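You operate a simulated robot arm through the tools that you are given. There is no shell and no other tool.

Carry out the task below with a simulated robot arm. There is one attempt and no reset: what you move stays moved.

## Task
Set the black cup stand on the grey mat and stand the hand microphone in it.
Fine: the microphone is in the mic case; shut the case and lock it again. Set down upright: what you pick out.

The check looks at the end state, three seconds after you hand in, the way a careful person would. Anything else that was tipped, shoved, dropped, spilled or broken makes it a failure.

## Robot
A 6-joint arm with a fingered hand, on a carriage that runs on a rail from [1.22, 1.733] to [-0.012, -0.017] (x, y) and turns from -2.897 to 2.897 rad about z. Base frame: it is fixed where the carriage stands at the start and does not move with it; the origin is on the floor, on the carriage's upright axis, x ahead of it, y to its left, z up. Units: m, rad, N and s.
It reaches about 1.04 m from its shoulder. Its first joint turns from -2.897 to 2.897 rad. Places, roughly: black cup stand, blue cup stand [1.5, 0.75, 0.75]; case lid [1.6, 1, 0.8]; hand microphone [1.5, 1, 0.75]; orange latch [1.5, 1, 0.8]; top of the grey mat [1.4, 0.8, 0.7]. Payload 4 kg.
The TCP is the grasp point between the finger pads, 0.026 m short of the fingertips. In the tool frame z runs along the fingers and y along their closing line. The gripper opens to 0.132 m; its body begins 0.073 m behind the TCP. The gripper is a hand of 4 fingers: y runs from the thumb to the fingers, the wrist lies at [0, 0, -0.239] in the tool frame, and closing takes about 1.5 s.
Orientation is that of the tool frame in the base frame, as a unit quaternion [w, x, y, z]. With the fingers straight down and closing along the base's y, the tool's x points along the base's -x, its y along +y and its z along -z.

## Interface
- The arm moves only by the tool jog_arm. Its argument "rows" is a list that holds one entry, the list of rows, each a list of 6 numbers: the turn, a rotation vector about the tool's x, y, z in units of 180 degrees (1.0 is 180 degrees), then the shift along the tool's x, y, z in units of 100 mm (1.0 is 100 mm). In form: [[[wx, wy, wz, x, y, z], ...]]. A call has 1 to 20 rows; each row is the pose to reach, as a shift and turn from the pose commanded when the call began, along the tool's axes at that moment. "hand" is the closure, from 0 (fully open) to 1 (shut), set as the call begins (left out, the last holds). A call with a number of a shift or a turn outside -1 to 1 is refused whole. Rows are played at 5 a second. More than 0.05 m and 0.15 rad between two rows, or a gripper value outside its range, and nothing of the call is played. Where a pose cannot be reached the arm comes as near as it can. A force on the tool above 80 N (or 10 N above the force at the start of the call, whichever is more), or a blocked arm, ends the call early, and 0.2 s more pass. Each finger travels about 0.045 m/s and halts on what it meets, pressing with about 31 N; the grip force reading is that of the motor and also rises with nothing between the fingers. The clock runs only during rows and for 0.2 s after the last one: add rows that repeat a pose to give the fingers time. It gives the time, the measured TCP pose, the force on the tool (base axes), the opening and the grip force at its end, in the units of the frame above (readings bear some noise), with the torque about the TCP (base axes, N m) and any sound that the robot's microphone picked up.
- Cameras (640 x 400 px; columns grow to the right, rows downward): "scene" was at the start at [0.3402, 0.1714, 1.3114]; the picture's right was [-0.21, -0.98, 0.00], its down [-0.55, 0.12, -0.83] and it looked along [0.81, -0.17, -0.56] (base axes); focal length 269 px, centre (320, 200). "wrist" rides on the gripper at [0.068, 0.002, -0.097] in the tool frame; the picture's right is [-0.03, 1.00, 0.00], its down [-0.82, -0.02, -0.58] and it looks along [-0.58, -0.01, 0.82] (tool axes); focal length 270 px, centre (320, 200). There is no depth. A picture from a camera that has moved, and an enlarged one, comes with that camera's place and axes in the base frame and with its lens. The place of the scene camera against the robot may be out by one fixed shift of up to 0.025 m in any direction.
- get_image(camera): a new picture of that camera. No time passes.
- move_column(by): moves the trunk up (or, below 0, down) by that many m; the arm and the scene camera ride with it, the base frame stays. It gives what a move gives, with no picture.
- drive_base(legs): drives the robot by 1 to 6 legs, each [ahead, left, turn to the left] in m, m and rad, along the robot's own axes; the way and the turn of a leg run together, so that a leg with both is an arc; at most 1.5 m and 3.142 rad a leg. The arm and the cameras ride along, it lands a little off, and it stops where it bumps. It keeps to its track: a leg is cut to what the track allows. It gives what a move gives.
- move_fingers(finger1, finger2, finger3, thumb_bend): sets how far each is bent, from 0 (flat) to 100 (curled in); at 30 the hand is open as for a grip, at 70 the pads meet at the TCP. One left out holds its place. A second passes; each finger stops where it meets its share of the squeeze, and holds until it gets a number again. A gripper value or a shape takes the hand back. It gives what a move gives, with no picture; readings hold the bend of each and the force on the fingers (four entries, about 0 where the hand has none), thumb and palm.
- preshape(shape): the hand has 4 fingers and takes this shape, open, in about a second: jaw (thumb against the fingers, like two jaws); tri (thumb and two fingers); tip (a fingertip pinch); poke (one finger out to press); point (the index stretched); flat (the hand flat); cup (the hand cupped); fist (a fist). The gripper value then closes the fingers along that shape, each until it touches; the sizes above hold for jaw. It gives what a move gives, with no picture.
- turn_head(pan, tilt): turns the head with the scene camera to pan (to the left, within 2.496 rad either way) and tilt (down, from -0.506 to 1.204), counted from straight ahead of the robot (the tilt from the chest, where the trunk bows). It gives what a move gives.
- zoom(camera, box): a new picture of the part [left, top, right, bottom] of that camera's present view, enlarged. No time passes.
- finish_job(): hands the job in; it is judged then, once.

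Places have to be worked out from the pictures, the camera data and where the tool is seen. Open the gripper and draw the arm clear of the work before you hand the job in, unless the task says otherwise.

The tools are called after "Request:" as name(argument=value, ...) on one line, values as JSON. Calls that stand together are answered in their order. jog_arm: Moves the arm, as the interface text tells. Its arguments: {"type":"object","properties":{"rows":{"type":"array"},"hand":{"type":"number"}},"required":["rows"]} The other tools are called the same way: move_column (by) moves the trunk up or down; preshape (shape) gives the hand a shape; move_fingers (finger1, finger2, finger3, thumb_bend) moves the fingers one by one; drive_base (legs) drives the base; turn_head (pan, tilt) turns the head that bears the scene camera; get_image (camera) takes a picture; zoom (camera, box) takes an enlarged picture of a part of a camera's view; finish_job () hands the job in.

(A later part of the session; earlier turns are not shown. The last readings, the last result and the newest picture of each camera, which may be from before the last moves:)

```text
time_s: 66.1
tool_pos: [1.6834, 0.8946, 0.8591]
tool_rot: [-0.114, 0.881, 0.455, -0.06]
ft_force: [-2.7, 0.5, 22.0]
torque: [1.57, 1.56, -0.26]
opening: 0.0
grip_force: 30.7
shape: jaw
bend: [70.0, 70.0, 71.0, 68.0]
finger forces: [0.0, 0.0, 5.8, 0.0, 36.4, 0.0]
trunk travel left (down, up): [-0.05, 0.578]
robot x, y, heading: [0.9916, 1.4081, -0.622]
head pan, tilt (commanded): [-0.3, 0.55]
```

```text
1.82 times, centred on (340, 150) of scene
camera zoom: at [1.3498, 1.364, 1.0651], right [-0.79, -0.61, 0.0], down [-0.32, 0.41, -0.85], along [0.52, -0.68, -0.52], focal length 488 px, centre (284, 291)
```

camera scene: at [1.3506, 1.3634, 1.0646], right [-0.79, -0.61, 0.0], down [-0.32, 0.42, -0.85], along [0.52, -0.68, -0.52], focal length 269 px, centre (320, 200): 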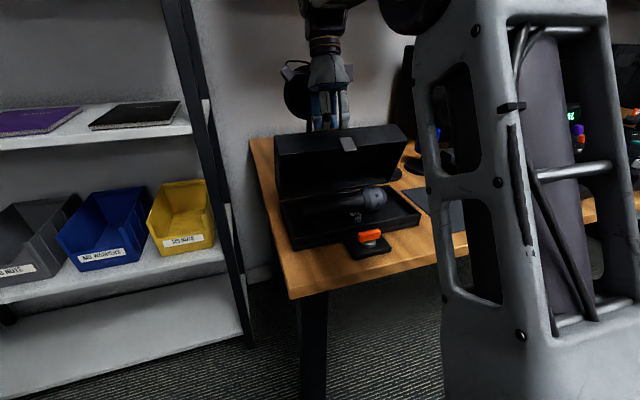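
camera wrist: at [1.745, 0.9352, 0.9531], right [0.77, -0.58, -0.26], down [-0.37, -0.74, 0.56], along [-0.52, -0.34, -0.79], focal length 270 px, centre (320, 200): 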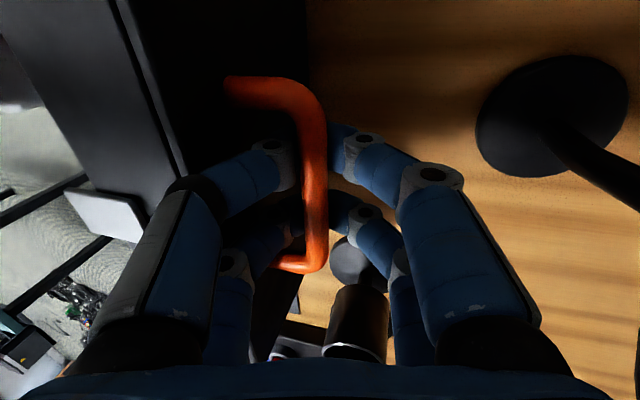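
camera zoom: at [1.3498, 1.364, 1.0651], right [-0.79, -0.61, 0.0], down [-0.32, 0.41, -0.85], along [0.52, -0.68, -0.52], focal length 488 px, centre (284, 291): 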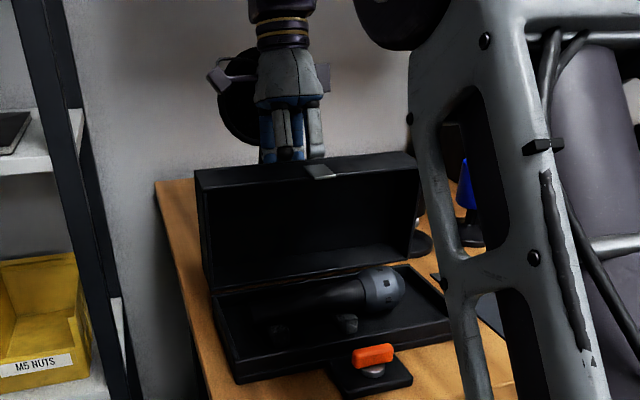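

The lid is near 87°. Finger 1 and 2 are on the far side, thumb and finger 3 between lid and bar. I relieve the thumb by 4 mm upward, then open only the far-side fingers partway to see whether the lid stays or tips open.

Request:
jog_arm(rows=[[[0, 0, 0, 0, 0.0, -0.03], [0, 0, 0, 0, 0.0, -0.04], [0, 0, 0, 0, 0.0, -0.04]]])

Request:
move_fingers(finger1=50, finger2=50)

Request:
get_image(camera="wrist")

Request:
zoom(camera="scene", box=[250, 40, 430, 260])

```text
time_s: 66.9
tool_pos: [1.6836, 0.8951, 0.8595]
tool_rot: [-0.117, 0.881, 0.455, -0.061]
ft_force: [-18.1, 11.1, -21.8]
torque: [0.16, 0.41, 0.05]
opening: 0.0
grip_force: 31.3
shape: jaw
bend: [70.0, 70.0, 70.0, 68.0]
finger forces: [0.1, 0.0, 3.3, 0.0, 47.1, 0.1]
trunk travel left (down, up): [-0.05, 0.578]
robot x, y, heading: [0.9906, 1.4078, -0.618]
head pan, tilt (commanded): [-0.3, 0.55]
```

```text
time_s: 67.9
tool_pos: [1.6831, 0.8953, 0.86]
tool_rot: [-0.118, 0.881, 0.454, -0.062]
ft_force: [-32.4, 20.1, -32.9]
torque: [0.73, 0.85, -0.08]
opening: 0.0293
grip_force: 52.4
shape: fingers
bend: [50.0, 50.0, 68.0, 68.0]
finger forces: [0.0, 0.0, 37.7, 0.0, 67.7, 0.0]
trunk travel left (down, up): [-0.05, 0.578]
robot x, y, heading: [0.994, 1.4082, -0.62]
head pan, tilt (commanded): [-0.3, 0.55]
```

```text
taken
camera wrist: at [1.7453, 0.935, 0.9537], right [0.77, -0.58, -0.26], down [-0.36, -0.74, 0.56], along [-0.52, -0.34, -0.78], focal length 270 px, centre (320, 200)
```

wrist: 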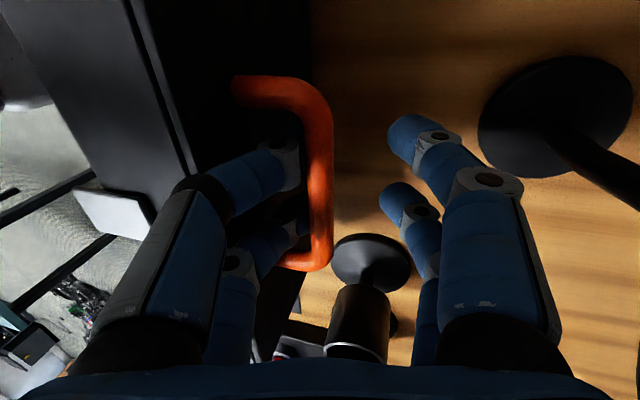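

```text
1.82 times, centred on (340, 150) of scene
camera zoom: at [1.3502, 1.3635, 1.0647], right [-0.79, -0.61, 0.0], down [-0.32, 0.42, -0.85], along [0.52, -0.68, -0.52], focal length 488 px, centre (284, 291)
```

zoom: 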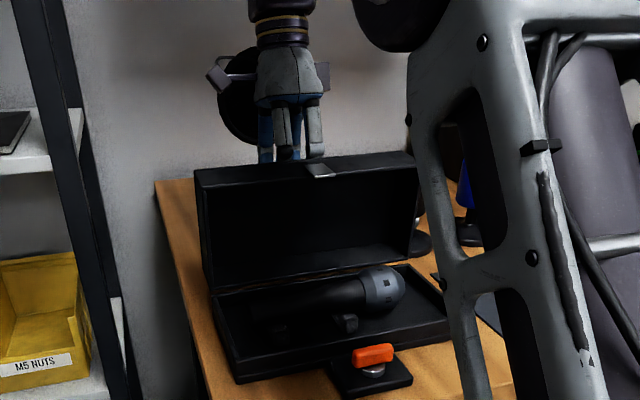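

The lid doesn't move under a ~38 N push, so it is resting on its open stop (about 90°+). I relax the near-side digits a little to free them from the bar.

Request:
move_fingers(finger3=64, thumb_bend=64)

Request:
get_image(camera="wrist")

```text
time_s: 68.9
tool_pos: [1.6836, 0.8933, 0.8612]
tool_rot: [-0.115, 0.882, 0.454, -0.059]
ft_force: [3.0, -2.0, 0.1]
torque: [0.08, 0.1, 0.0]
opening: 0.0423
grip_force: 1.4
shape: fingers
bend: [50.0, 50.0, 65.0, 64.0]
finger forces: [0.1, 0.0, 2.5, 0.0, 0.8, 0.0]
trunk travel left (down, up): [-0.05, 0.578]
robot x, y, heading: [0.9923, 1.4094, -0.621]
head pan, tilt (commanded): [-0.3, 0.55]
```

```text
taken
camera wrist: at [1.7461, 0.9348, 0.9555], right [0.77, -0.58, -0.26], down [-0.37, -0.74, 0.56], along [-0.52, -0.34, -0.79], focal length 270 px, centre (320, 200)
```

wrist: 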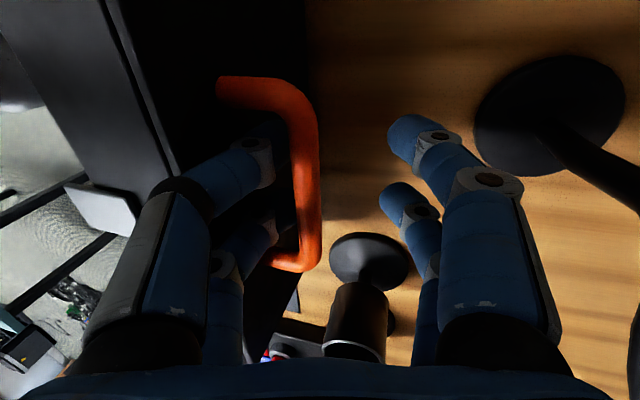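

The near-side digits are now free between lid and handle, and the lid leans lightly against them. I draw the hand straight up out of the handle.

Request:
jog_arm(rows=[[[0, 0, 0, 0, -0.026, -0.097], [0, 0, 0, 0, -0.052, -0.193], [0, 0, 0, 0, -0.078, -0.29], [0, 0, 0, 0, -0.104, -0.386], [0, 0, 0, 0, -0.13, -0.483], [0, 0, 0, 0, -0.13, -0.483]]])

Request:
get_image(camera="wrist")

Request:
zoom(camera="scene", box=[250, 40, 430, 260])

```text
time_s: 70.3
tool_pos: [1.6851, 0.8946, 0.9109]
tool_rot: [-0.115, 0.881, 0.454, -0.06]
ft_force: [1.3, -0.3, 0.4]
torque: [0.0, -0.03, 0.0]
opening: 0.0421
grip_force: 0.1
shape: fingers
bend: [50.0, 50.0, 64.0, 64.0]
finger forces: [0.0, 0.0, 0.0, 0.0, 0.0, 0.0]
trunk travel left (down, up): [-0.05, 0.578]
robot x, y, heading: [0.989, 1.4097, -0.615]
head pan, tilt (commanded): [-0.3, 0.55]
```

```text
taken
camera wrist: at [1.7456, 0.9345, 1.0045], right [0.77, -0.58, -0.26], down [-0.37, -0.74, 0.56], along [-0.52, -0.34, -0.78], focal length 270 px, centre (320, 200)
```

wrist: 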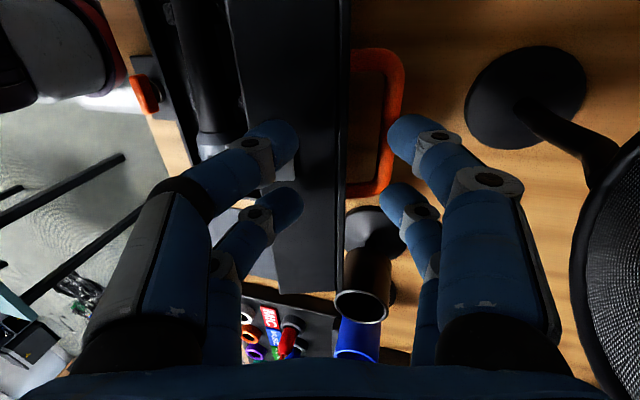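

```text
1.82 times, centred on (340, 150) of scene
camera zoom: at [1.3502, 1.3637, 1.0648], right [-0.79, -0.61, 0.0], down [-0.32, 0.42, -0.85], along [0.52, -0.68, -0.52], focal length 488 px, centre (284, 291)
```

zoom: 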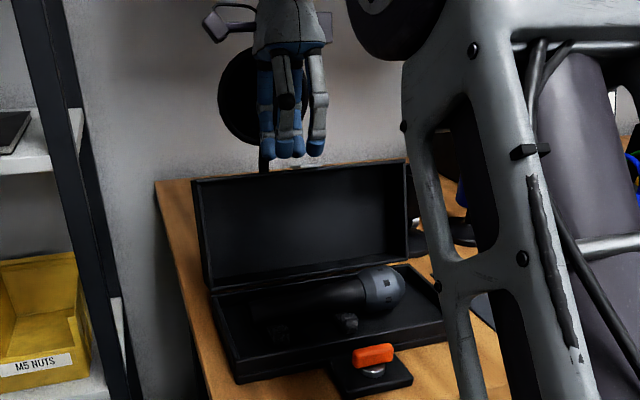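

The lid stays open by itself at its stop. I raise the hand clear, pull back toward the robot, and undo the 15° tilt to look down at the microphone.

Request:
jog_arm(rows=[[[0, 0, 0, 0, -0.1, -0.3], [-0.03, 0, 0, 0, -0.2, -0.6], [-0.06, 0, 0, 0, -0.5, -0.75], [-0.083, 0, 0, 0, -0.8, -0.7], [-0.083, 0, 0, 0, -0.95, -0.65], [-0.083, 0, 0, 0, -0.95, -0.65]]])

Request:
get_image(camera="wrist")

Request:
get_image(camera="scene")

```text
time_s: 71.7
tool_pos: [1.6227, 0.9383, 0.9985]
tool_rot: [0.001, 0.889, 0.459, 0.0]
ft_force: [-0.8, 0.2, 0.5]
torque: [0.0, 0.0, 0.02]
opening: 0.0424
grip_force: 0.1
shape: fingers
bend: [50.0, 50.0, 64.0, 64.0]
finger forces: [0.1, 0.0, 0.0, 0.0, 0.1, 0.1]
trunk travel left (down, up): [-0.05, 0.578]
robot x, y, heading: [0.9918, 1.4106, -0.619]
head pan, tilt (commanded): [-0.3, 0.55]
```

```text
taken
camera wrist: at [1.6643, 0.993, 1.0961], right [0.8, -0.6, 0.0], down [-0.49, -0.65, 0.58], along [-0.35, -0.46, -0.82], focal length 270 px, centre (320, 200)
```

wrist: 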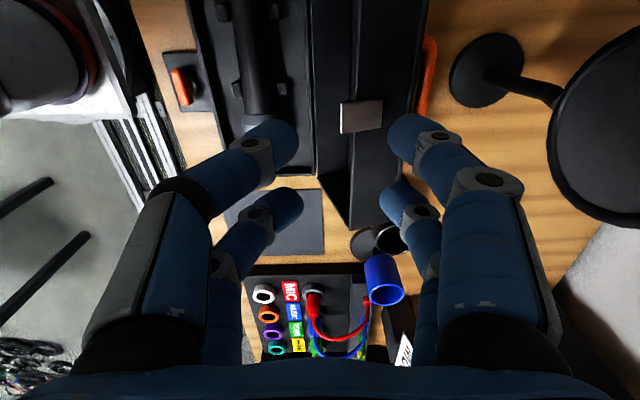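

```text
taken
camera scene: at [1.3502, 1.3637, 1.0648], right [-0.79, -0.61, 0.0], down [-0.32, 0.42, -0.85], along [0.52, -0.68, -0.52], focal length 269 px, centre (320, 200)
```

scene: 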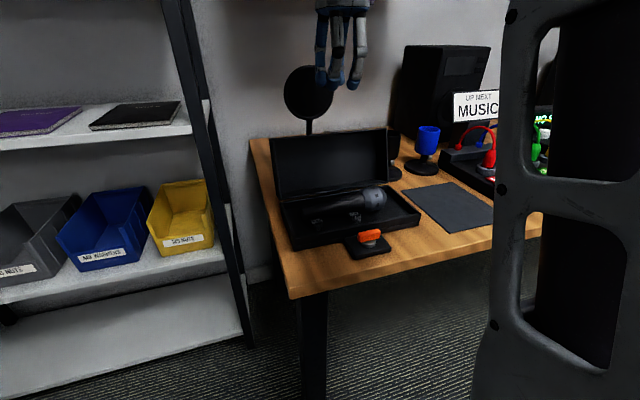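

The lid stands open and nothing else moved. Next is the black cup stand: I move the hand over to it (staying high) and turn the yaw back to about 25° so the fingers will avoid both the open lid and the blue cup.

Request:
jog_arm(rows=[[[0, 0, -0.04, -0.3, 0, -0.2], [0, 0, -0.08, -0.6, 0, -0.2], [0, 0, -0.12, -0.9, 0, -0.2], [0, 0, -0.16, -1.0, 0, -0.2], [0, 0, -0.2, -1.0, 0, -0.2], [0, 0, -0.24, -1.0, 0, -0.2], [0, 0, -0.28, -1.0, 0, -0.2], [0, 0, -0.32, -1.0, 0, -0.2], [0, 0, -0.361, -1.0, 0, -0.2], [0, 0, -0.361, -1.0, 0, -0.2]]])

Request:
get_image(camera="wrist")

```text
time_s: 73.9
tool_pos: [1.5653, 0.8566, 1.0187]
tool_rot: [0.0, 0.503, 0.864, 0.0]
ft_force: [0.5, 0.4, -0.5]
torque: [-0.02, 0.01, 0.01]
opening: 0.0426
grip_force: 0.1
shape: fingers
bend: [50.0, 50.0, 64.0, 64.0]
finger forces: [0.1, 0.1, 0.0, 0.0, 0.1, 0.0]
trunk travel left (down, up): [-0.05, 0.578]
robot x, y, heading: [0.9932, 1.4088, -0.62]
head pan, tilt (commanded): [-0.3, 0.55]
```

```text
taken
camera wrist: at [1.5325, 0.9166, 1.1159], right [0.88, 0.47, 0.0], down [0.39, -0.72, 0.58], along [0.27, -0.51, -0.82], focal length 270 px, centre (320, 200)
```

wrist: 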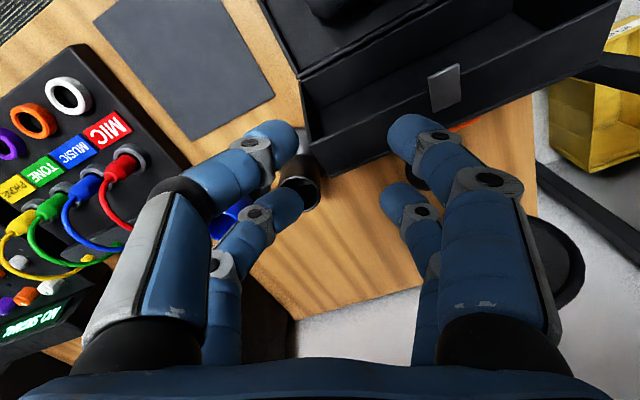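

I open the jaw up here so the fingers don't block the view of the cups.

Request:
preshape(shape="jaw")

Request:
jog_arm(rows=[[[0, 0, 0, 0.3, 0, 0], [0, 0, 0, 0.5, 0, 0], [0, 0, 0, 0.5, 0, 0]]], hand=0)

Request:
get_image(camera="wrist")

Request:
get_image(camera="scene")

```text
time_s: 74.8
tool_pos: [1.5637, 0.8562, 1.019]
tool_rot: [0.0, 0.504, 0.864, 0.0]
ft_force: [-0.7, -0.3, 0.3]
torque: [-0.02, -0.03, 0.0]
opening: 0.1319
grip_force: 0.1
shape: jaw
bend: [30.0, 30.0, 30.0, 30.0]
finger forces: [0.0, 0.0, 0.0, 0.0, 0.0, 0.1]
trunk travel left (down, up): [-0.05, 0.578]
robot x, y, heading: [0.9931, 1.4062, -0.615]
head pan, tilt (commanded): [-0.3, 0.55]
```

```text
time_s: 75.6
tool_pos: [1.5408, 0.8997, 1.0193]
tool_rot: [0.001, 0.504, 0.864, 0.0]
ft_force: [0.4, 0.6, -0.1]
torque: [0.01, 0.03, 0.0]
opening: 0.1317
grip_force: 0.0
shape: jaw
bend: [30.0, 30.0, 30.0, 30.0]
finger forces: [0.0, 0.1, 0.0, 0.1, 0.0, 0.0]
trunk travel left (down, up): [-0.05, 0.578]
robot x, y, heading: [0.994, 1.4054, -0.618]
head pan, tilt (commanded): [-0.3, 0.55]
```

```text
taken
camera wrist: at [1.5085, 0.9604, 1.1163], right [0.88, 0.47, 0.0], down [0.38, -0.72, 0.58], along [0.27, -0.51, -0.82], focal length 270 px, centre (320, 200)
```

wrist: 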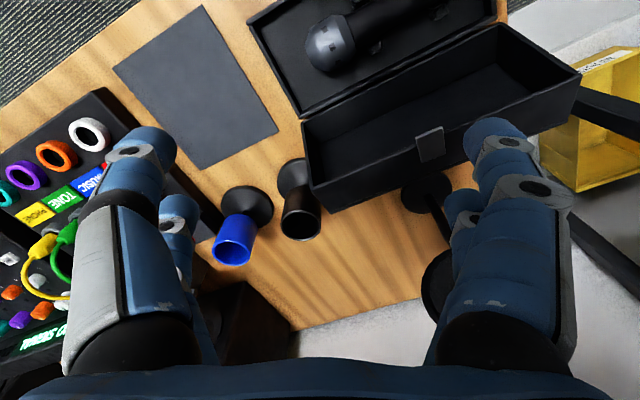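

```text
taken
camera scene: at [1.3502, 1.3637, 1.0648], right [-0.79, -0.61, 0.0], down [-0.32, 0.42, -0.85], along [0.52, -0.68, -0.52], focal length 269 px, centre (320, 200)
```

scene: 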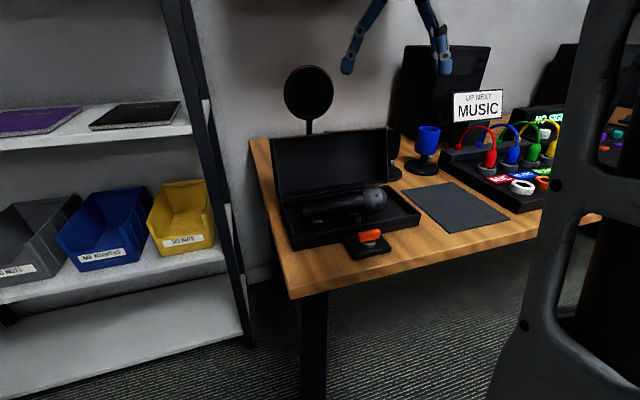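

A clear view of both cups. I zoom in to measure the black cup's base, rim and the surroundings.

Request:
zoom(camera="wrist", box=[190, 130, 350, 280])

Request:
zoom(camera="wrist", box=[100, 0, 300, 180])

```text
2.67 times, centred on (270, 205) of wrist
camera zoom: at [1.5085, 0.9604, 1.1163], right [0.88, 0.47, 0.0], down [0.38, -0.72, 0.58], along [0.27, -0.51, -0.82], focal length 721 px, centre (453, 187)
```

zoom: 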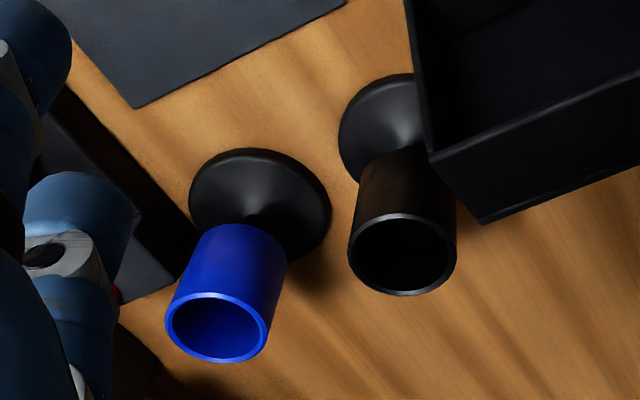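

```text
2.22 times, centred on (200, 90) of wrist
camera zoom: at [1.5085, 0.9604, 1.1163], right [0.88, 0.47, 0.0], down [0.38, -0.72, 0.58], along [0.27, -0.51, -0.82], focal length 601 px, centre (587, 444)
```

zoom: 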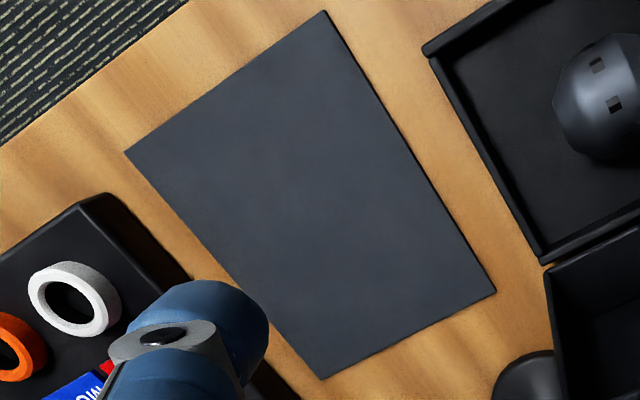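

Measured: black cup axis ≈ (1.593, 0.752), rim z≈0.855, cup radius ≈25 mm, base radius ≈42 mm; mat centre ≈ (1.415, 0.794); blue cup 0.113 m away; open lid's rear corner is close. I preset the opening to about 85–90 mm and move above the black cup.

Request:
jog_arm(rows=[[[0, 0, 0, -0.3, -0.05, 0], [0, 0, 0, -0.6, -0.1, 0], [0, 0, 0, -0.8, -0.14, 0], [0, 0, 0, -0.8, -0.14, 0], [0, 0, 0, -0.8, -0.14, 0]]], hand=0.35)

Request:
jog_arm(rows=[[[0, 0, 0, -0.3, -0.05, 0], [0, 0, 0, -0.6, -0.1, 0], [0, 0, 0, -0.743, -0.133, 0], [0, 0, 0, -0.743, -0.133, 0]]])

Request:
get_image(camera="wrist")

Request:
get_image(camera="scene")

```text
time_s: 76.8
tool_pos: [1.5685, 0.822, 1.0182]
tool_rot: [0.001, 0.504, 0.864, 0.0]
ft_force: [0.2, 0.3, -0.1]
torque: [0.02, 0.01, -0.01]
opening: 0.0864
grip_force: 0.2
shape: jaw
bend: [70.0, 70.0, 70.0, 64.0]
finger forces: [0.0, 0.0, 0.0, 0.1, 0.1, 0.0]
trunk travel left (down, up): [-0.05, 0.578]
robot x, y, heading: [0.9918, 1.4104, -0.623]
head pan, tilt (commanded): [-0.3, 0.55]
```

```text
time_s: 77.8
tool_pos: [1.5893, 0.7556, 1.0147]
tool_rot: [0.0, 0.504, 0.864, -0.001]
ft_force: [-0.3, 0.0, 0.4]
torque: [-0.02, -0.02, -0.01]
opening: 0.0863
grip_force: 0.1
shape: jaw
bend: [70.0, 70.0, 70.0, 64.0]
finger forces: [0.0, 0.0, 0.1, 0.0, 0.0, 0.0]
out of reach, approached as far as the arm can: row 3, 4
trunk travel left (down, up): [-0.05, 0.578]
robot x, y, heading: [0.9946, 1.4073, -0.614]
head pan, tilt (commanded): [-0.3, 0.55]
```

```text
taken
camera wrist: at [1.558, 0.8152, 1.1109], right [0.88, 0.47, 0.0], down [0.38, -0.72, 0.58], along [0.27, -0.51, -0.81], focal length 270 px, centre (320, 200)
```

wrist: 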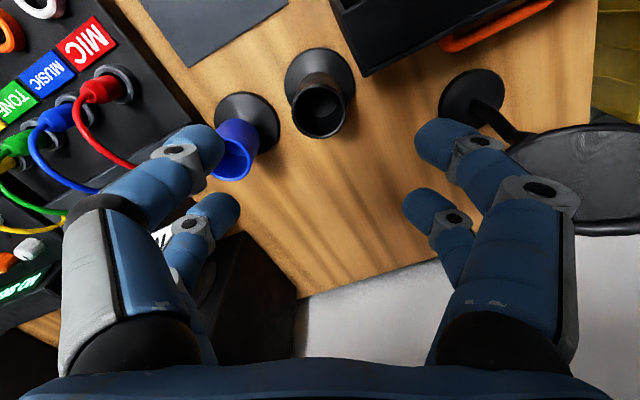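

```text
taken
camera scene: at [1.3503, 1.3637, 1.0648], right [-0.79, -0.61, 0.0], down [-0.32, 0.42, -0.85], along [0.52, -0.68, -0.52], focal length 269 px, centre (320, 200)
```

scene: 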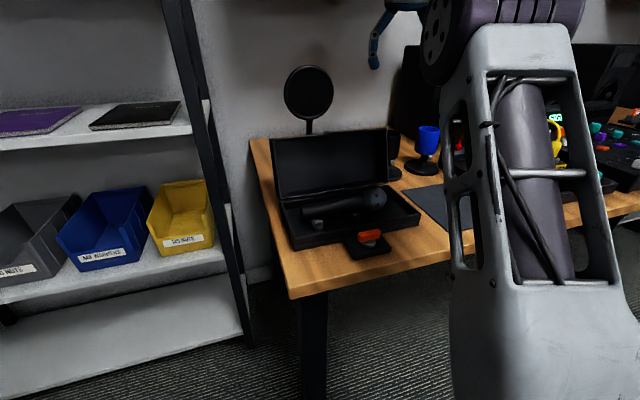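

The opening is 86 mm, and the cup rim appears within ~3 mm of the hand's axis, though the arm is near its outer limit at this height. I descend (which brings the wrist nearer shoulder height) by 9 cm and check.

Request:
jog_arm(rows=[[[0, 0, 0, -0.03, 0.01, 0.2], [0, 0, 0, -0.03, 0.01, 0.4], [0, 0, 0, -0.03, 0.01, 0.6], [0, 0, 0, -0.03, 0.01, 0.8], [0, 0, 0, -0.03, 0.01, 0.9], [0, 0, 0, -0.03, 0.01, 0.9]]])

Request:
get_image(camera="wrist")

Request:
zoom(camera="scene", box=[280, 40, 460, 240])

```text
time_s: 79.2
tool_pos: [1.5911, 0.7532, 0.9247]
tool_rot: [0.0, 0.504, 0.864, -0.001]
ft_force: [0.2, -0.6, 0.4]
torque: [-0.01, 0.0, 0.01]
opening: 0.0863
grip_force: 0.1
shape: jaw
bend: [70.0, 70.0, 70.0, 64.0]
finger forces: [0.0, 0.0, 0.0, 0.0, 0.1, 0.0]
trunk travel left (down, up): [-0.05, 0.578]
robot x, y, heading: [0.9928, 1.4101, -0.616]
head pan, tilt (commanded): [-0.3, 0.55]
```

```text
taken
camera wrist: at [1.5597, 0.8137, 1.0213], right [0.88, 0.47, 0.0], down [0.38, -0.72, 0.58], along [0.27, -0.51, -0.82], focal length 270 px, centre (320, 200)
```

wrist: 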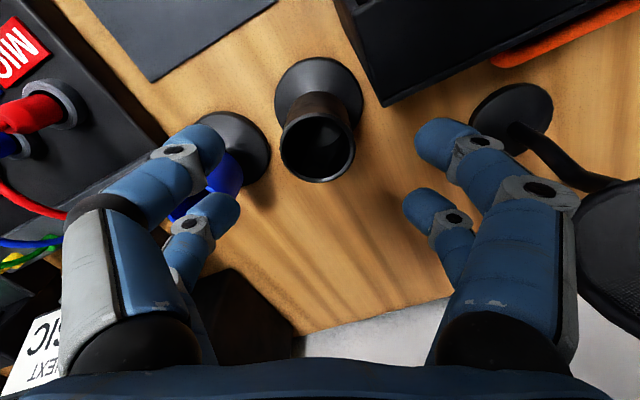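

```text
2.00 times, centred on (370, 140) of scene
camera zoom: at [1.3502, 1.3637, 1.0648], right [-0.79, -0.61, 0.0], down [-0.32, 0.42, -0.85], along [0.52, -0.68, -0.52], focal length 537 px, centre (220, 320)
```

zoom: 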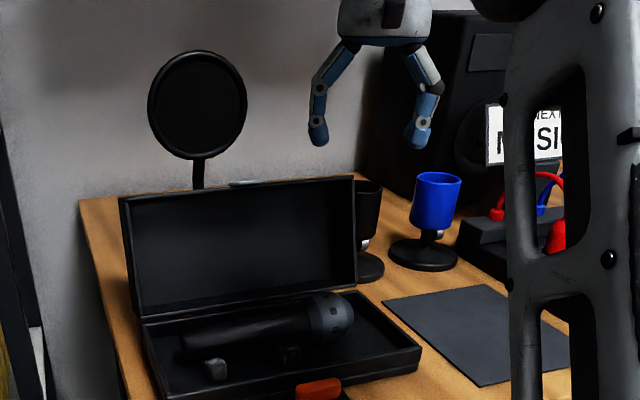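

The hand is centred over the cup. I zoom for a precise alignment check before going down around the cup.

Request:
zoom(camera="wrist", box=[240, 30, 400, 200])

```text
2.35 times, centred on (320, 115) of wrist
camera zoom: at [1.5597, 0.8137, 1.0213], right [0.88, 0.47, 0.0], down [0.38, -0.72, 0.58], along [0.27, -0.51, -0.82], focal length 636 px, centre (320, 400)
```

zoom: 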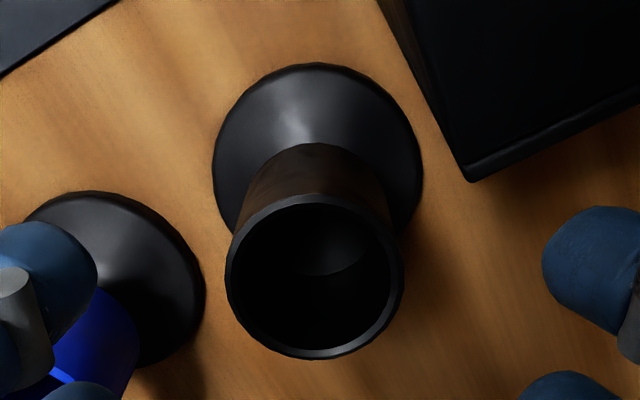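

The cup axis is at about 8 mm in −x of the tool, centred in y. I shift by that and descend to TCP z ≈ 0.83 around the cup.

Request:
jog_arm(rows=[[[0, 0, 0, -0.08, 0, 0.1], [0, 0, 0, -0.08, 0, 0.25], [0, 0, 0, -0.08, 0, 0.4], [0, 0, 0, -0.08, 0, 0.55], [0, 0, 0, -0.08, 0, 0.7], [0, 0, 0, -0.08, 0, 0.7]]])

Request:
zoom(camera="wrist", box=[160, 30, 480, 230])

Request:
zoom(camera="scene", box=[280, 40, 460, 240])

```text
time_s: 80.6
tool_pos: [1.5947, 0.746, 0.8531]
tool_rot: [0.0, 0.504, 0.864, 0.0]
ft_force: [-0.3, 0.2, -0.9]
torque: [-0.03, 0.01, 0.01]
opening: 0.0862
grip_force: 0.0
shape: jaw
bend: [70.0, 70.0, 70.0, 64.0]
finger forces: [0.0, 0.1, 0.0, 0.0, 0.0, 0.1]
trunk travel left (down, up): [-0.05, 0.578]
robot x, y, heading: [0.995, 1.4076, -0.616]
head pan, tilt (commanded): [-0.3, 0.55]
```

```text
2.00 times, centred on (320, 130) of wrist
camera zoom: at [1.563, 0.807, 0.9509], right [0.88, 0.47, 0.0], down [0.38, -0.72, 0.58], along [0.27, -0.51, -0.82], focal length 541 px, centre (320, 340)
```

zoom: 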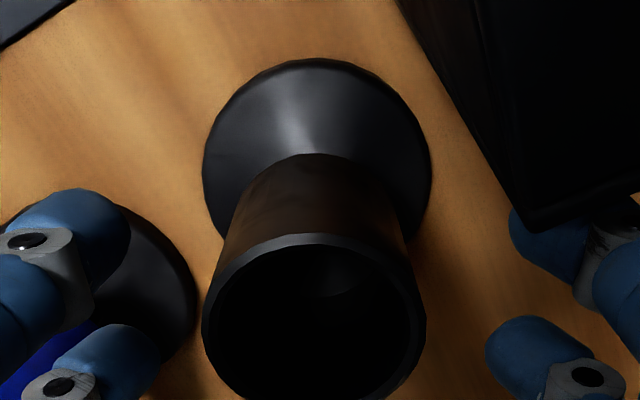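

```text
2.00 times, centred on (370, 140) of scene
camera zoom: at [1.3502, 1.3637, 1.0648], right [-0.79, -0.61, 0.0], down [-0.32, 0.42, -0.85], along [0.52, -0.68, -0.52], focal length 537 px, centre (220, 320)
```

zoom: 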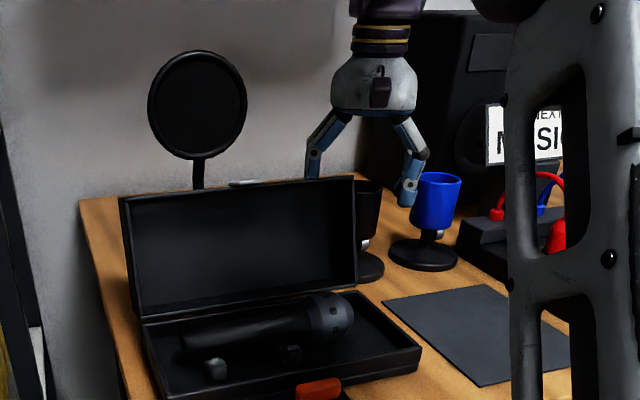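

Clearances look fine on both sides. I go down the last 2 cm and close the jaw onto the cup's cylinder.

Request:
jog_arm(rows=[[[0, 0, 0, 0, 0, 0.07], [0, 0, 0, 0, 0, 0.14], [0, 0, 0, 0, 0, 0.21], [0, 0, 0, 0, 0, 0.21]]])

Request:
jog_arm(rows=[[[0, 0, 0, 0, 0, 0], [0, 0, 0, 0, 0, 0], [0, 0, 0, 0, 0, 0], [0, 0, 0, 0, 0, 0], [0, 0, 0, 0, 0, 0], [0, 0, 0, 0, 0, 0], [0, 0, 0, 0, 0, 0]]], hand=0.75)

Request:
get_image(camera="wrist")

Request:
zoom(camera="scene", box=[280, 40, 460, 240])

```text
time_s: 81.6
tool_pos: [1.5956, 0.7457, 0.8329]
tool_rot: [0.0, 0.504, 0.863, 0.0]
ft_force: [0.2, 0.4, 0.3]
torque: [-0.02, 0.02, -0.01]
opening: 0.086
grip_force: 0.0
shape: jaw
bend: [70.0, 70.0, 70.0, 64.0]
finger forces: [0.0, 0.0, 0.1, 0.0, 0.1, 0.1]
trunk travel left (down, up): [-0.05, 0.578]
robot x, y, heading: [0.9934, 1.4146, -0.617]
head pan, tilt (commanded): [-0.3, 0.55]
```

```text
time_s: 83.2
tool_pos: [1.5953, 0.7463, 0.832]
tool_rot: [0.0, 0.504, 0.864, -0.001]
ft_force: [-1.5, -1.3, 3.1]
torque: [-0.06, 0.0, -0.05]
opening: 0.0365
grip_force: 0.1
shape: jaw
bend: [73.0, 72.0, 72.0, 70.0]
finger forces: [0.0, 2.8, 4.4, 0.1, 0.0, 0.1]
trunk travel left (down, up): [-0.05, 0.578]
robot x, y, heading: [0.9935, 1.4108, -0.616]
head pan, tilt (commanded): [-0.3, 0.55]
```

```text
taken
camera wrist: at [1.5634, 0.8065, 0.9303], right [0.88, 0.47, 0.0], down [0.38, -0.72, 0.58], along [0.27, -0.51, -0.82], focal length 270 px, centre (320, 200)
```

wrist: 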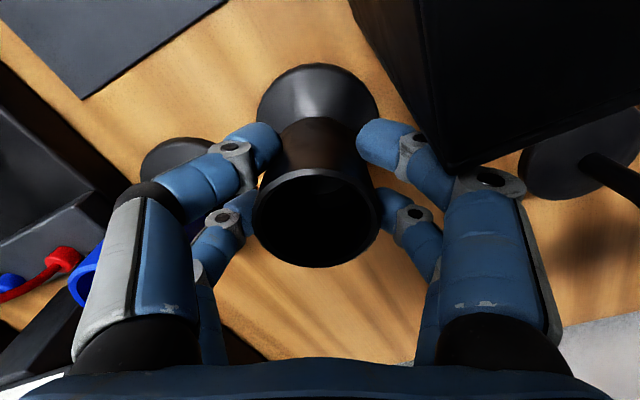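

```text
2.00 times, centred on (370, 140) of scene
camera zoom: at [1.3502, 1.3637, 1.0648], right [-0.79, -0.61, 0.0], down [-0.32, 0.42, -0.85], along [0.52, -0.68, -0.52], focal length 537 px, centre (220, 320)
```

zoom: 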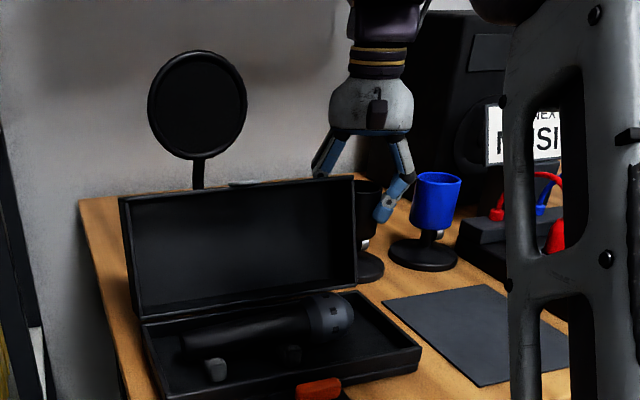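

Four fingers cage the cup; only the far pair touches so far. I shift the hand 3 mm in −x to centre it and then close firmly.

Request:
jog_arm(rows=[[[0, 0, 0, -0.015, 0, 0], [0, 0, 0, -0.03, 0, 0], [0, 0, 0, -0.03, 0, 0]]])

Request:
jog_arm(rows=[[[0, 0, 0, 0, 0, 0], [0, 0, 0, 0, 0, 0], [0, 0, 0, 0, 0, 0], [0, 0, 0, 0, 0, 0], [0, 0, 0, 0, 0, 0], [0, 0, 0, 0, 0, 0], [0, 0, 0, 0, 0, 0]]], hand=1.0)

Request:
get_image(camera="wrist")

```text
time_s: 84.0
tool_pos: [1.5978, 0.7436, 0.8318]
tool_rot: [-0.001, 0.504, 0.864, 0.0]
ft_force: [-0.5, -0.2, -5.2]
torque: [0.06, 0.03, 0.0]
opening: 0.03
grip_force: 30.9
shape: jaw
bend: [73.0, 74.0, 74.0, 70.0]
finger forces: [29.7, 30.1, 28.6, 0.1, 25.1, 0.0]
trunk travel left (down, up): [-0.05, 0.578]
robot x, y, heading: [0.9907, 1.4059, -0.623]
head pan, tilt (commanded): [-0.3, 0.55]
```

```text
time_s: 85.6
tool_pos: [1.597, 0.7438, 0.833]
tool_rot: [-0.001, 0.504, 0.864, 0.0]
ft_force: [-0.5, 0.2, 0.2]
torque: [0.03, 0.01, -0.01]
opening: 0.0299
grip_force: 31.0
shape: jaw
bend: [73.0, 74.0, 74.0, 70.0]
finger forces: [29.5, 30.1, 28.5, 0.0, 25.0, 0.0]
trunk travel left (down, up): [-0.05, 0.578]
robot x, y, heading: [0.9944, 1.4106, -0.612]
head pan, tilt (commanded): [-0.3, 0.55]
```

```text
taken
camera wrist: at [1.5656, 0.8042, 0.93], right [0.88, 0.47, 0.0], down [0.38, -0.72, 0.58], along [0.27, -0.51, -0.82], focal length 270 px, centre (320, 200)
```

wrist: 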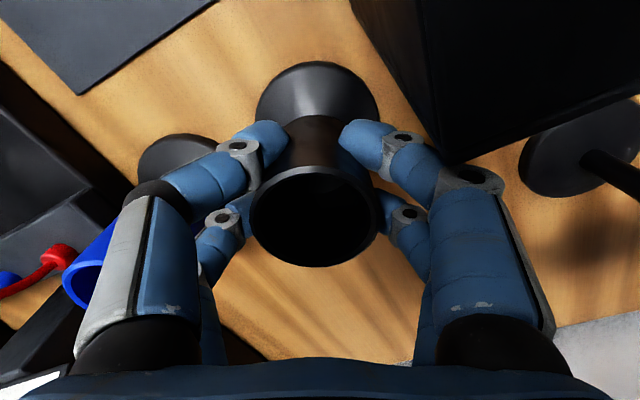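

All four fingers hold the cup at ~30 N each. I lift straight up 10 cm slowly so the fingers rise above the open lid.

Request:
jog_arm(rows=[[[0, 0, 0, 0, 0, -0.06], [0, 0, 0, 0, 0, -0.14], [0, 0, 0, 0, 0, -0.26], [0, 0, 0, 0, 0, -0.38], [0, 0, 0, 0, 0, -0.5], [0, 0, 0, 0, 0, -0.62], [0, 0, 0, 0, 0, -0.74], [0, 0, 0, 0, 0, -0.86], [0, 0, 0, 0, 0, -0.98], [0, 0, 0, 0, 0, -1.0], [0, 0, 0, 0, 0, -1.0]]])

Request:
get_image(camera="wrist")

Request:
zoom(camera="scene", box=[280, 20, 460, 240])

```text
time_s: 88.0
tool_pos: [1.5981, 0.7427, 0.9318]
tool_rot: [0.0, 0.504, 0.864, 0.0]
ft_force: [0.0, 0.7, -4.8]
torque: [0.03, -0.02, -0.02]
opening: 0.0301
grip_force: 31.7
shape: jaw
bend: [73.0, 74.0, 74.0, 70.0]
finger forces: [31.3, 31.8, 28.7, 0.0, 25.1, 0.0]
trunk travel left (down, up): [-0.05, 0.578]
robot x, y, heading: [0.9922, 1.4079, -0.618]
head pan, tilt (commanded): [-0.3, 0.55]
```

```text
taken
camera wrist: at [1.5661, 0.8036, 1.0297], right [0.88, 0.47, 0.0], down [0.38, -0.72, 0.58], along [0.27, -0.51, -0.82], focal length 270 px, centre (320, 200)
```

wrist: 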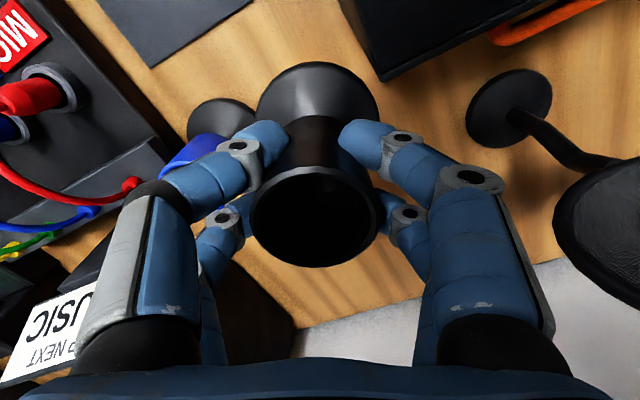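

```text
1.82 times, centred on (370, 130) of scene
camera zoom: at [1.3503, 1.3636, 1.0647], right [-0.79, -0.61, 0.0], down [-0.32, 0.42, -0.85], along [0.52, -0.68, -0.52], focal length 488 px, centre (229, 327)
```

zoom: 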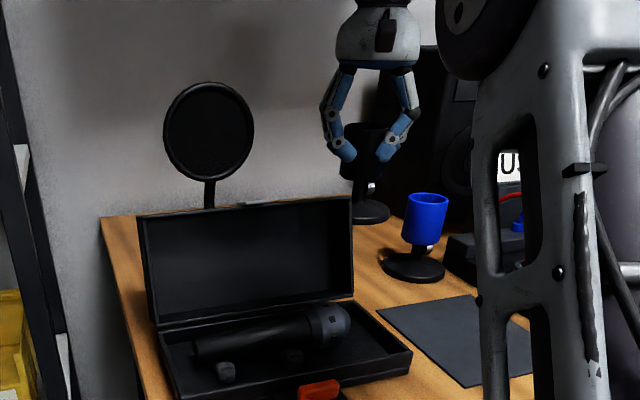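

The cup is lifted cleanly (about 0.5 kg). I carry it toward the mat, bearing slightly right first to stay clear of the open lid.

Request:
jog_arm(rows=[[[0, 0, 0, 0.06, -0.13, 0], [0, 0, 0, 0.16, -0.272, 0], [0, 0, 0, 0.32, -0.42, 0], [0, 0, 0, 0.48, -0.57, 0], [0, 0, 0, 0.64, -0.72, 0], [0, 0, 0, 0.8, -0.87, 0], [0, 0, 0, 0.9, -0.97, 0], [0, 0, 0, 0.9, -0.97, 0]]])

Request:
jog_arm(rows=[[[0, 0, 0, 0.13, -0.11, 0], [0, 0, 0, 0.26, -0.22, 0], [0, 0, 0, 0.39, -0.33, 0], [0, 0, 0, 0.505, -0.444, 0], [0, 0, 0, 0.505, -0.444, 0]]])

Request:
get_image(camera="wrist")

Request:
get_image(camera="scene")

```text
time_s: 89.8
tool_pos: [1.467, 0.7728, 0.9334]
tool_rot: [0.0, 0.503, 0.864, 0.0]
ft_force: [0.8, -0.1, -4.4]
torque: [0.04, 0.0, -0.01]
opening: 0.0298
grip_force: 31.1
shape: jaw
bend: [73.0, 74.0, 74.0, 70.0]
finger forces: [31.5, 32.1, 28.7, 0.0, 25.1, 0.0]
trunk travel left (down, up): [-0.05, 0.578]
robot x, y, heading: [0.9926, 1.411, -0.618]
head pan, tilt (commanded): [-0.3, 0.55]
```

```text
time_s: 91.0
tool_pos: [1.4043, 0.7956, 0.9318]
tool_rot: [-0.001, 0.503, 0.864, -0.001]
ft_force: [0.5, -1.0, -4.2]
torque: [0.06, 0.0, 0.02]
opening: 0.0299
grip_force: 31.0
shape: jaw
bend: [73.0, 74.0, 74.0, 70.0]
finger forces: [31.6, 32.2, 28.7, 0.0, 25.2, 0.0]
trunk travel left (down, up): [-0.05, 0.578]
robot x, y, heading: [0.9904, 1.4086, -0.619]
head pan, tilt (commanded): [-0.3, 0.55]
```

```text
taken
camera wrist: at [1.3721, 0.8566, 1.0299], right [0.88, 0.47, 0.0], down [0.38, -0.72, 0.58], along [0.27, -0.51, -0.82], focal length 270 px, centre (320, 200)
```

wrist: 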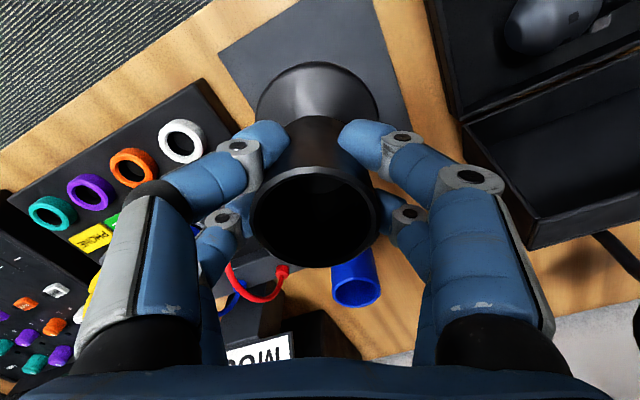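

```text
taken
camera scene: at [1.3503, 1.3636, 1.0648], right [-0.79, -0.61, 0.0], down [-0.32, 0.42, -0.85], along [0.52, -0.68, -0.52], focal length 269 px, centre (320, 200)
```

scene: 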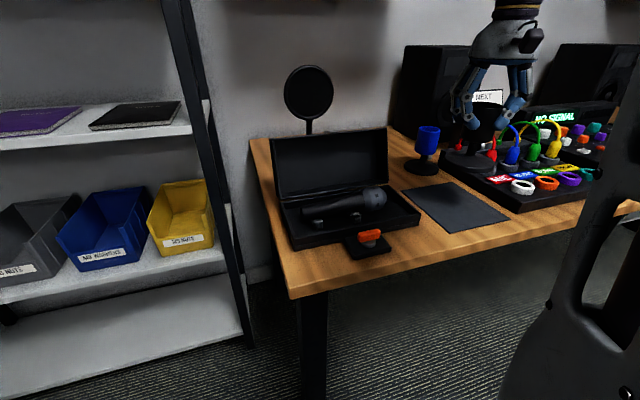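

The cup is right over the mat and well held. I lower it 8.5 cm, then feel for contact in small steps.

Request:
jog_arm(rows=[[[0, 0, 0, 0, 0, 0.15], [0, 0, 0, 0, 0, 0.3], [0, 0, 0, 0, 0, 0.45], [0, 0, 0, 0, 0, 0.6], [0, 0, 0, 0, 0, 0.72], [0, 0, 0, 0, 0, 0.82], [0, 0, 0, 0, 0, 0.88], [0, 0, 0, 0, 0, 0.88]]])

Request:
zoom(camera="scene", box=[380, 60, 560, 240])

Request:
get_image(camera="wrist")

```text
time_s: 92.8
tool_pos: [1.4054, 0.7963, 0.8457]
tool_rot: [-0.001, 0.504, 0.864, 0.001]
ft_force: [0.6, -0.2, -4.6]
torque: [0.04, 0.0, 0.0]
opening: 0.0297
grip_force: 31.0
shape: jaw
bend: [73.0, 74.0, 74.0, 70.0]
finger forces: [32.6, 33.1, 28.5, 0.0, 24.9, 0.0]
trunk travel left (down, up): [-0.05, 0.578]
robot x, y, heading: [0.9902, 1.4107, -0.617]
head pan, tilt (commanded): [-0.3, 0.55]
```

```text
2.22 times, centred on (470, 150) of scene
camera zoom: at [1.3503, 1.3636, 1.0647], right [-0.79, -0.61, 0.0], down [-0.32, 0.42, -0.85], along [0.52, -0.68, -0.52], focal length 597 px, centre (-13, 311)
```

zoom: 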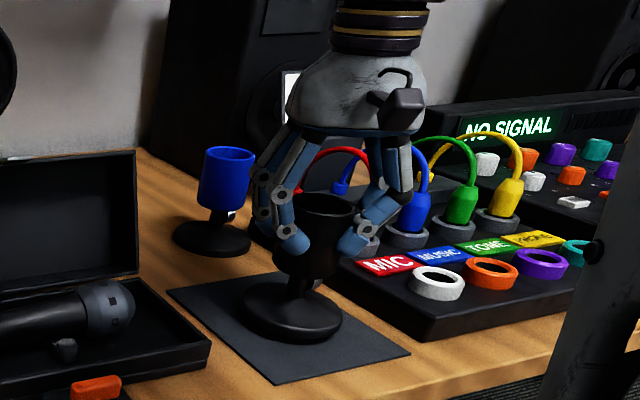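

```text
taken
camera wrist: at [1.373, 0.8568, 0.9418], right [0.88, 0.47, 0.0], down [0.38, -0.72, 0.58], along [0.27, -0.51, -0.82], focal length 270 px, centre (320, 200)
```

wrist: 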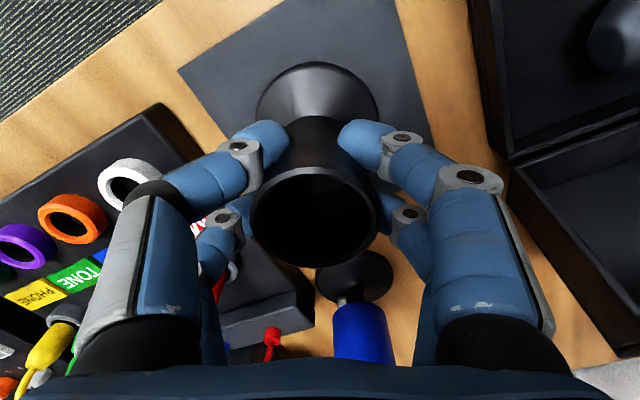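

The base hovers about 1 cm over the mat, well inside its edges. I lower in small steps, watching for the weight to come off.

Request:
jog_arm(rows=[[[0, 0, 0, 0, 0, 0.03], [0, 0, 0, 0, 0, 0.06], [0, 0, 0, 0, 0, 0.08], [0, 0, 0, 0, 0, 0.08]]])

```text
time_s: 93.8
tool_pos: [1.4048, 0.7951, 0.8359]
tool_rot: [0.0, 0.504, 0.864, 0.0]
ft_force: [0.6, 0.3, -4.3]
torque: [0.0, 0.0, 0.0]
opening: 0.0297
grip_force: 31.3
shape: jaw
bend: [73.0, 74.0, 74.0, 70.0]
finger forces: [32.7, 33.2, 28.4, 0.0, 25.0, 0.1]
trunk travel left (down, up): [-0.05, 0.578]
robot x, y, heading: [0.9933, 1.4116, -0.614]
head pan, tilt (commanded): [-0.3, 0.55]
```

Still hanging freely (−4.3 N). I lower 3 mm more.

Request:
jog_arm(rows=[[[0, 0, 0, 0, 0, 0.015], [0, 0, 0, 0, 0, 0.03], [0, 0, 0, 0, 0, 0.03]]])

Request:
zoom(camera="scene", box=[400, 110, 500, 230])

```text
time_s: 94.6
tool_pos: [1.4038, 0.7957, 0.8356]
tool_rot: [0.001, 0.504, 0.864, 0.0]
ft_force: [2.2, -3.3, 8.1]
torque: [0.04, -0.03, -0.08]
opening: 0.0299
grip_force: 31.0
shape: jaw
bend: [73.0, 74.0, 74.0, 70.0]
finger forces: [32.1, 35.7, 28.5, 0.0, 24.7, 0.0]
trunk travel left (down, up): [-0.05, 0.578]
robot x, y, heading: [0.9912, 1.4088, -0.617]
head pan, tilt (commanded): [-0.3, 0.55]
```

```text
3.33 times, centred on (450, 170) of scene
camera zoom: at [1.3502, 1.3637, 1.0649], right [-0.79, -0.61, 0.0], down [-0.32, 0.42, -0.85], along [0.52, -0.68, -0.52], focal length 895 px, centre (-113, 300)
```

zoom: 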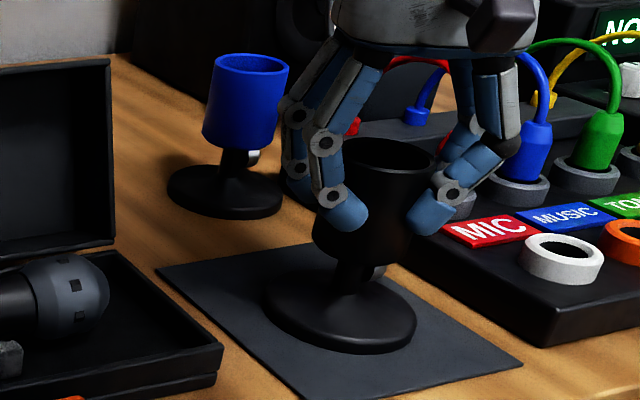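

The cup has touched down (Fz +8 N). I open the jaw partway to release it and then lift straight up.

Request:
jog_arm(rows=[[[0, 0, 0, 0, 0, -0.01], [0, 0, 0, 0, 0, -0.01], [0, 0, 0, 0, 0, -0.01], [0, 0, 0, 0, 0, -0.01], [0, 0, 0, 0, 0, -0.01], [0, 0, 0, 0, 0, -0.01], [0, 0, 0, 0, 0, -0.01], [0, 0, 0, 0, 0, -0.01]]], hand=0.4)

Request:
get_image(camera="wrist")

Request:
zoom(camera="scene", box=[400, 110, 500, 230])

```text
time_s: 96.4
tool_pos: [1.4051, 0.7957, 0.8347]
tool_rot: [0.0, 0.504, 0.864, 0.0]
ft_force: [-0.5, 0.8, 0.4]
torque: [-0.01, -0.01, -0.04]
opening: 0.0786
grip_force: 0.0
shape: jaw
bend: [71.0, 71.0, 71.0, 70.0]
finger forces: [0.0, 0.1, 0.0, 0.0, 0.0, 0.0]
trunk travel left (down, up): [-0.05, 0.578]
robot x, y, heading: [0.9935, 1.4101, -0.612]
head pan, tilt (commanded): [-0.3, 0.55]
```

```text
taken
camera wrist: at [1.3726, 0.8568, 0.9323], right [0.88, 0.47, 0.0], down [0.38, -0.72, 0.58], along [0.27, -0.51, -0.82], focal length 270 px, centre (320, 200)
```

wrist: 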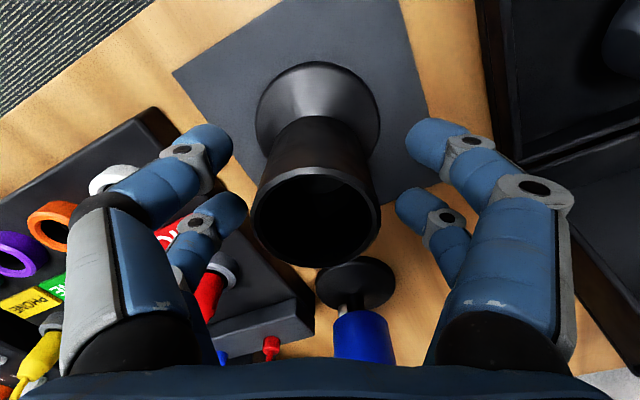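

```text
3.33 times, centred on (450, 170) of scene
camera zoom: at [1.3502, 1.3637, 1.0648], right [-0.79, -0.61, 0.0], down [-0.32, 0.42, -0.85], along [0.52, -0.68, -0.52], focal length 895 px, centre (-113, 300)
```

zoom: 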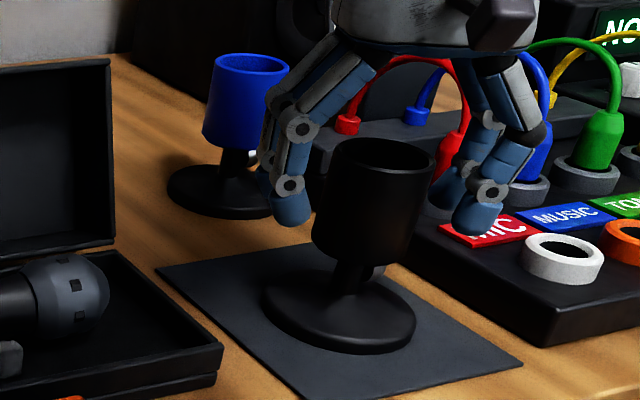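

The cup stands free on the mat. I lift the hand straight up 15 cm.

Request:
jog_arm(rows=[[[0, 0, 0, 0, 0, -0.2], [0, 0, 0, 0, 0, -0.4], [0, 0, 0, 0, 0, -0.6], [0, 0, 0, 0, 0, -0.8], [0, 0, 0, 0, 0, -1.0], [0, 0, 0, 0, 0, -1.0]]])

Request:
jog_arm(rows=[[[0, 0, 0, 0, 0, -0.2], [0, 0, 0, 0, 0, -0.4], [0, 0, 0, 0, 0, -0.6], [0, 0, 0, 0, 0, -0.6]]])

Request:
get_image(camera="wrist")

```text
time_s: 97.8
tool_pos: [1.4056, 0.7969, 0.9349]
tool_rot: [0.001, 0.503, 0.864, 0.0]
ft_force: [0.8, 0.4, -0.1]
torque: [0.0, 0.0, 0.0]
opening: 0.0788
grip_force: 0.1
shape: jaw
bend: [71.0, 71.0, 71.0, 70.0]
finger forces: [0.1, 0.0, 0.0, 0.0, 0.0, 0.0]
trunk travel left (down, up): [-0.05, 0.578]
robot x, y, heading: [0.9934, 1.41, -0.618]
head pan, tilt (commanded): [-0.3, 0.55]
```

```text
time_s: 98.8
tool_pos: [1.4042, 0.7972, 0.9947]
tool_rot: [0.0, 0.504, 0.864, 0.0]
ft_force: [-0.2, -0.1, 0.8]
torque: [-0.01, 0.03, -0.02]
opening: 0.0786
grip_force: 0.0
shape: jaw
bend: [71.0, 71.0, 71.0, 70.0]
finger forces: [0.0, 0.0, 0.0, 0.0, 0.1, 0.1]
trunk travel left (down, up): [-0.05, 0.578]
robot x, y, heading: [0.9931, 1.41, -0.619]
head pan, tilt (commanded): [-0.3, 0.55]
```

```text
taken
camera wrist: at [1.3733, 0.8571, 1.0933], right [0.88, 0.47, 0.0], down [0.38, -0.72, 0.58], along [0.27, -0.51, -0.82], focal length 270 px, centre (320, 200)
```

wrist: 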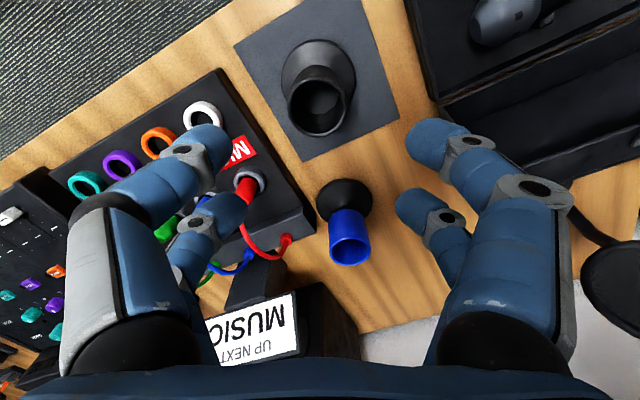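

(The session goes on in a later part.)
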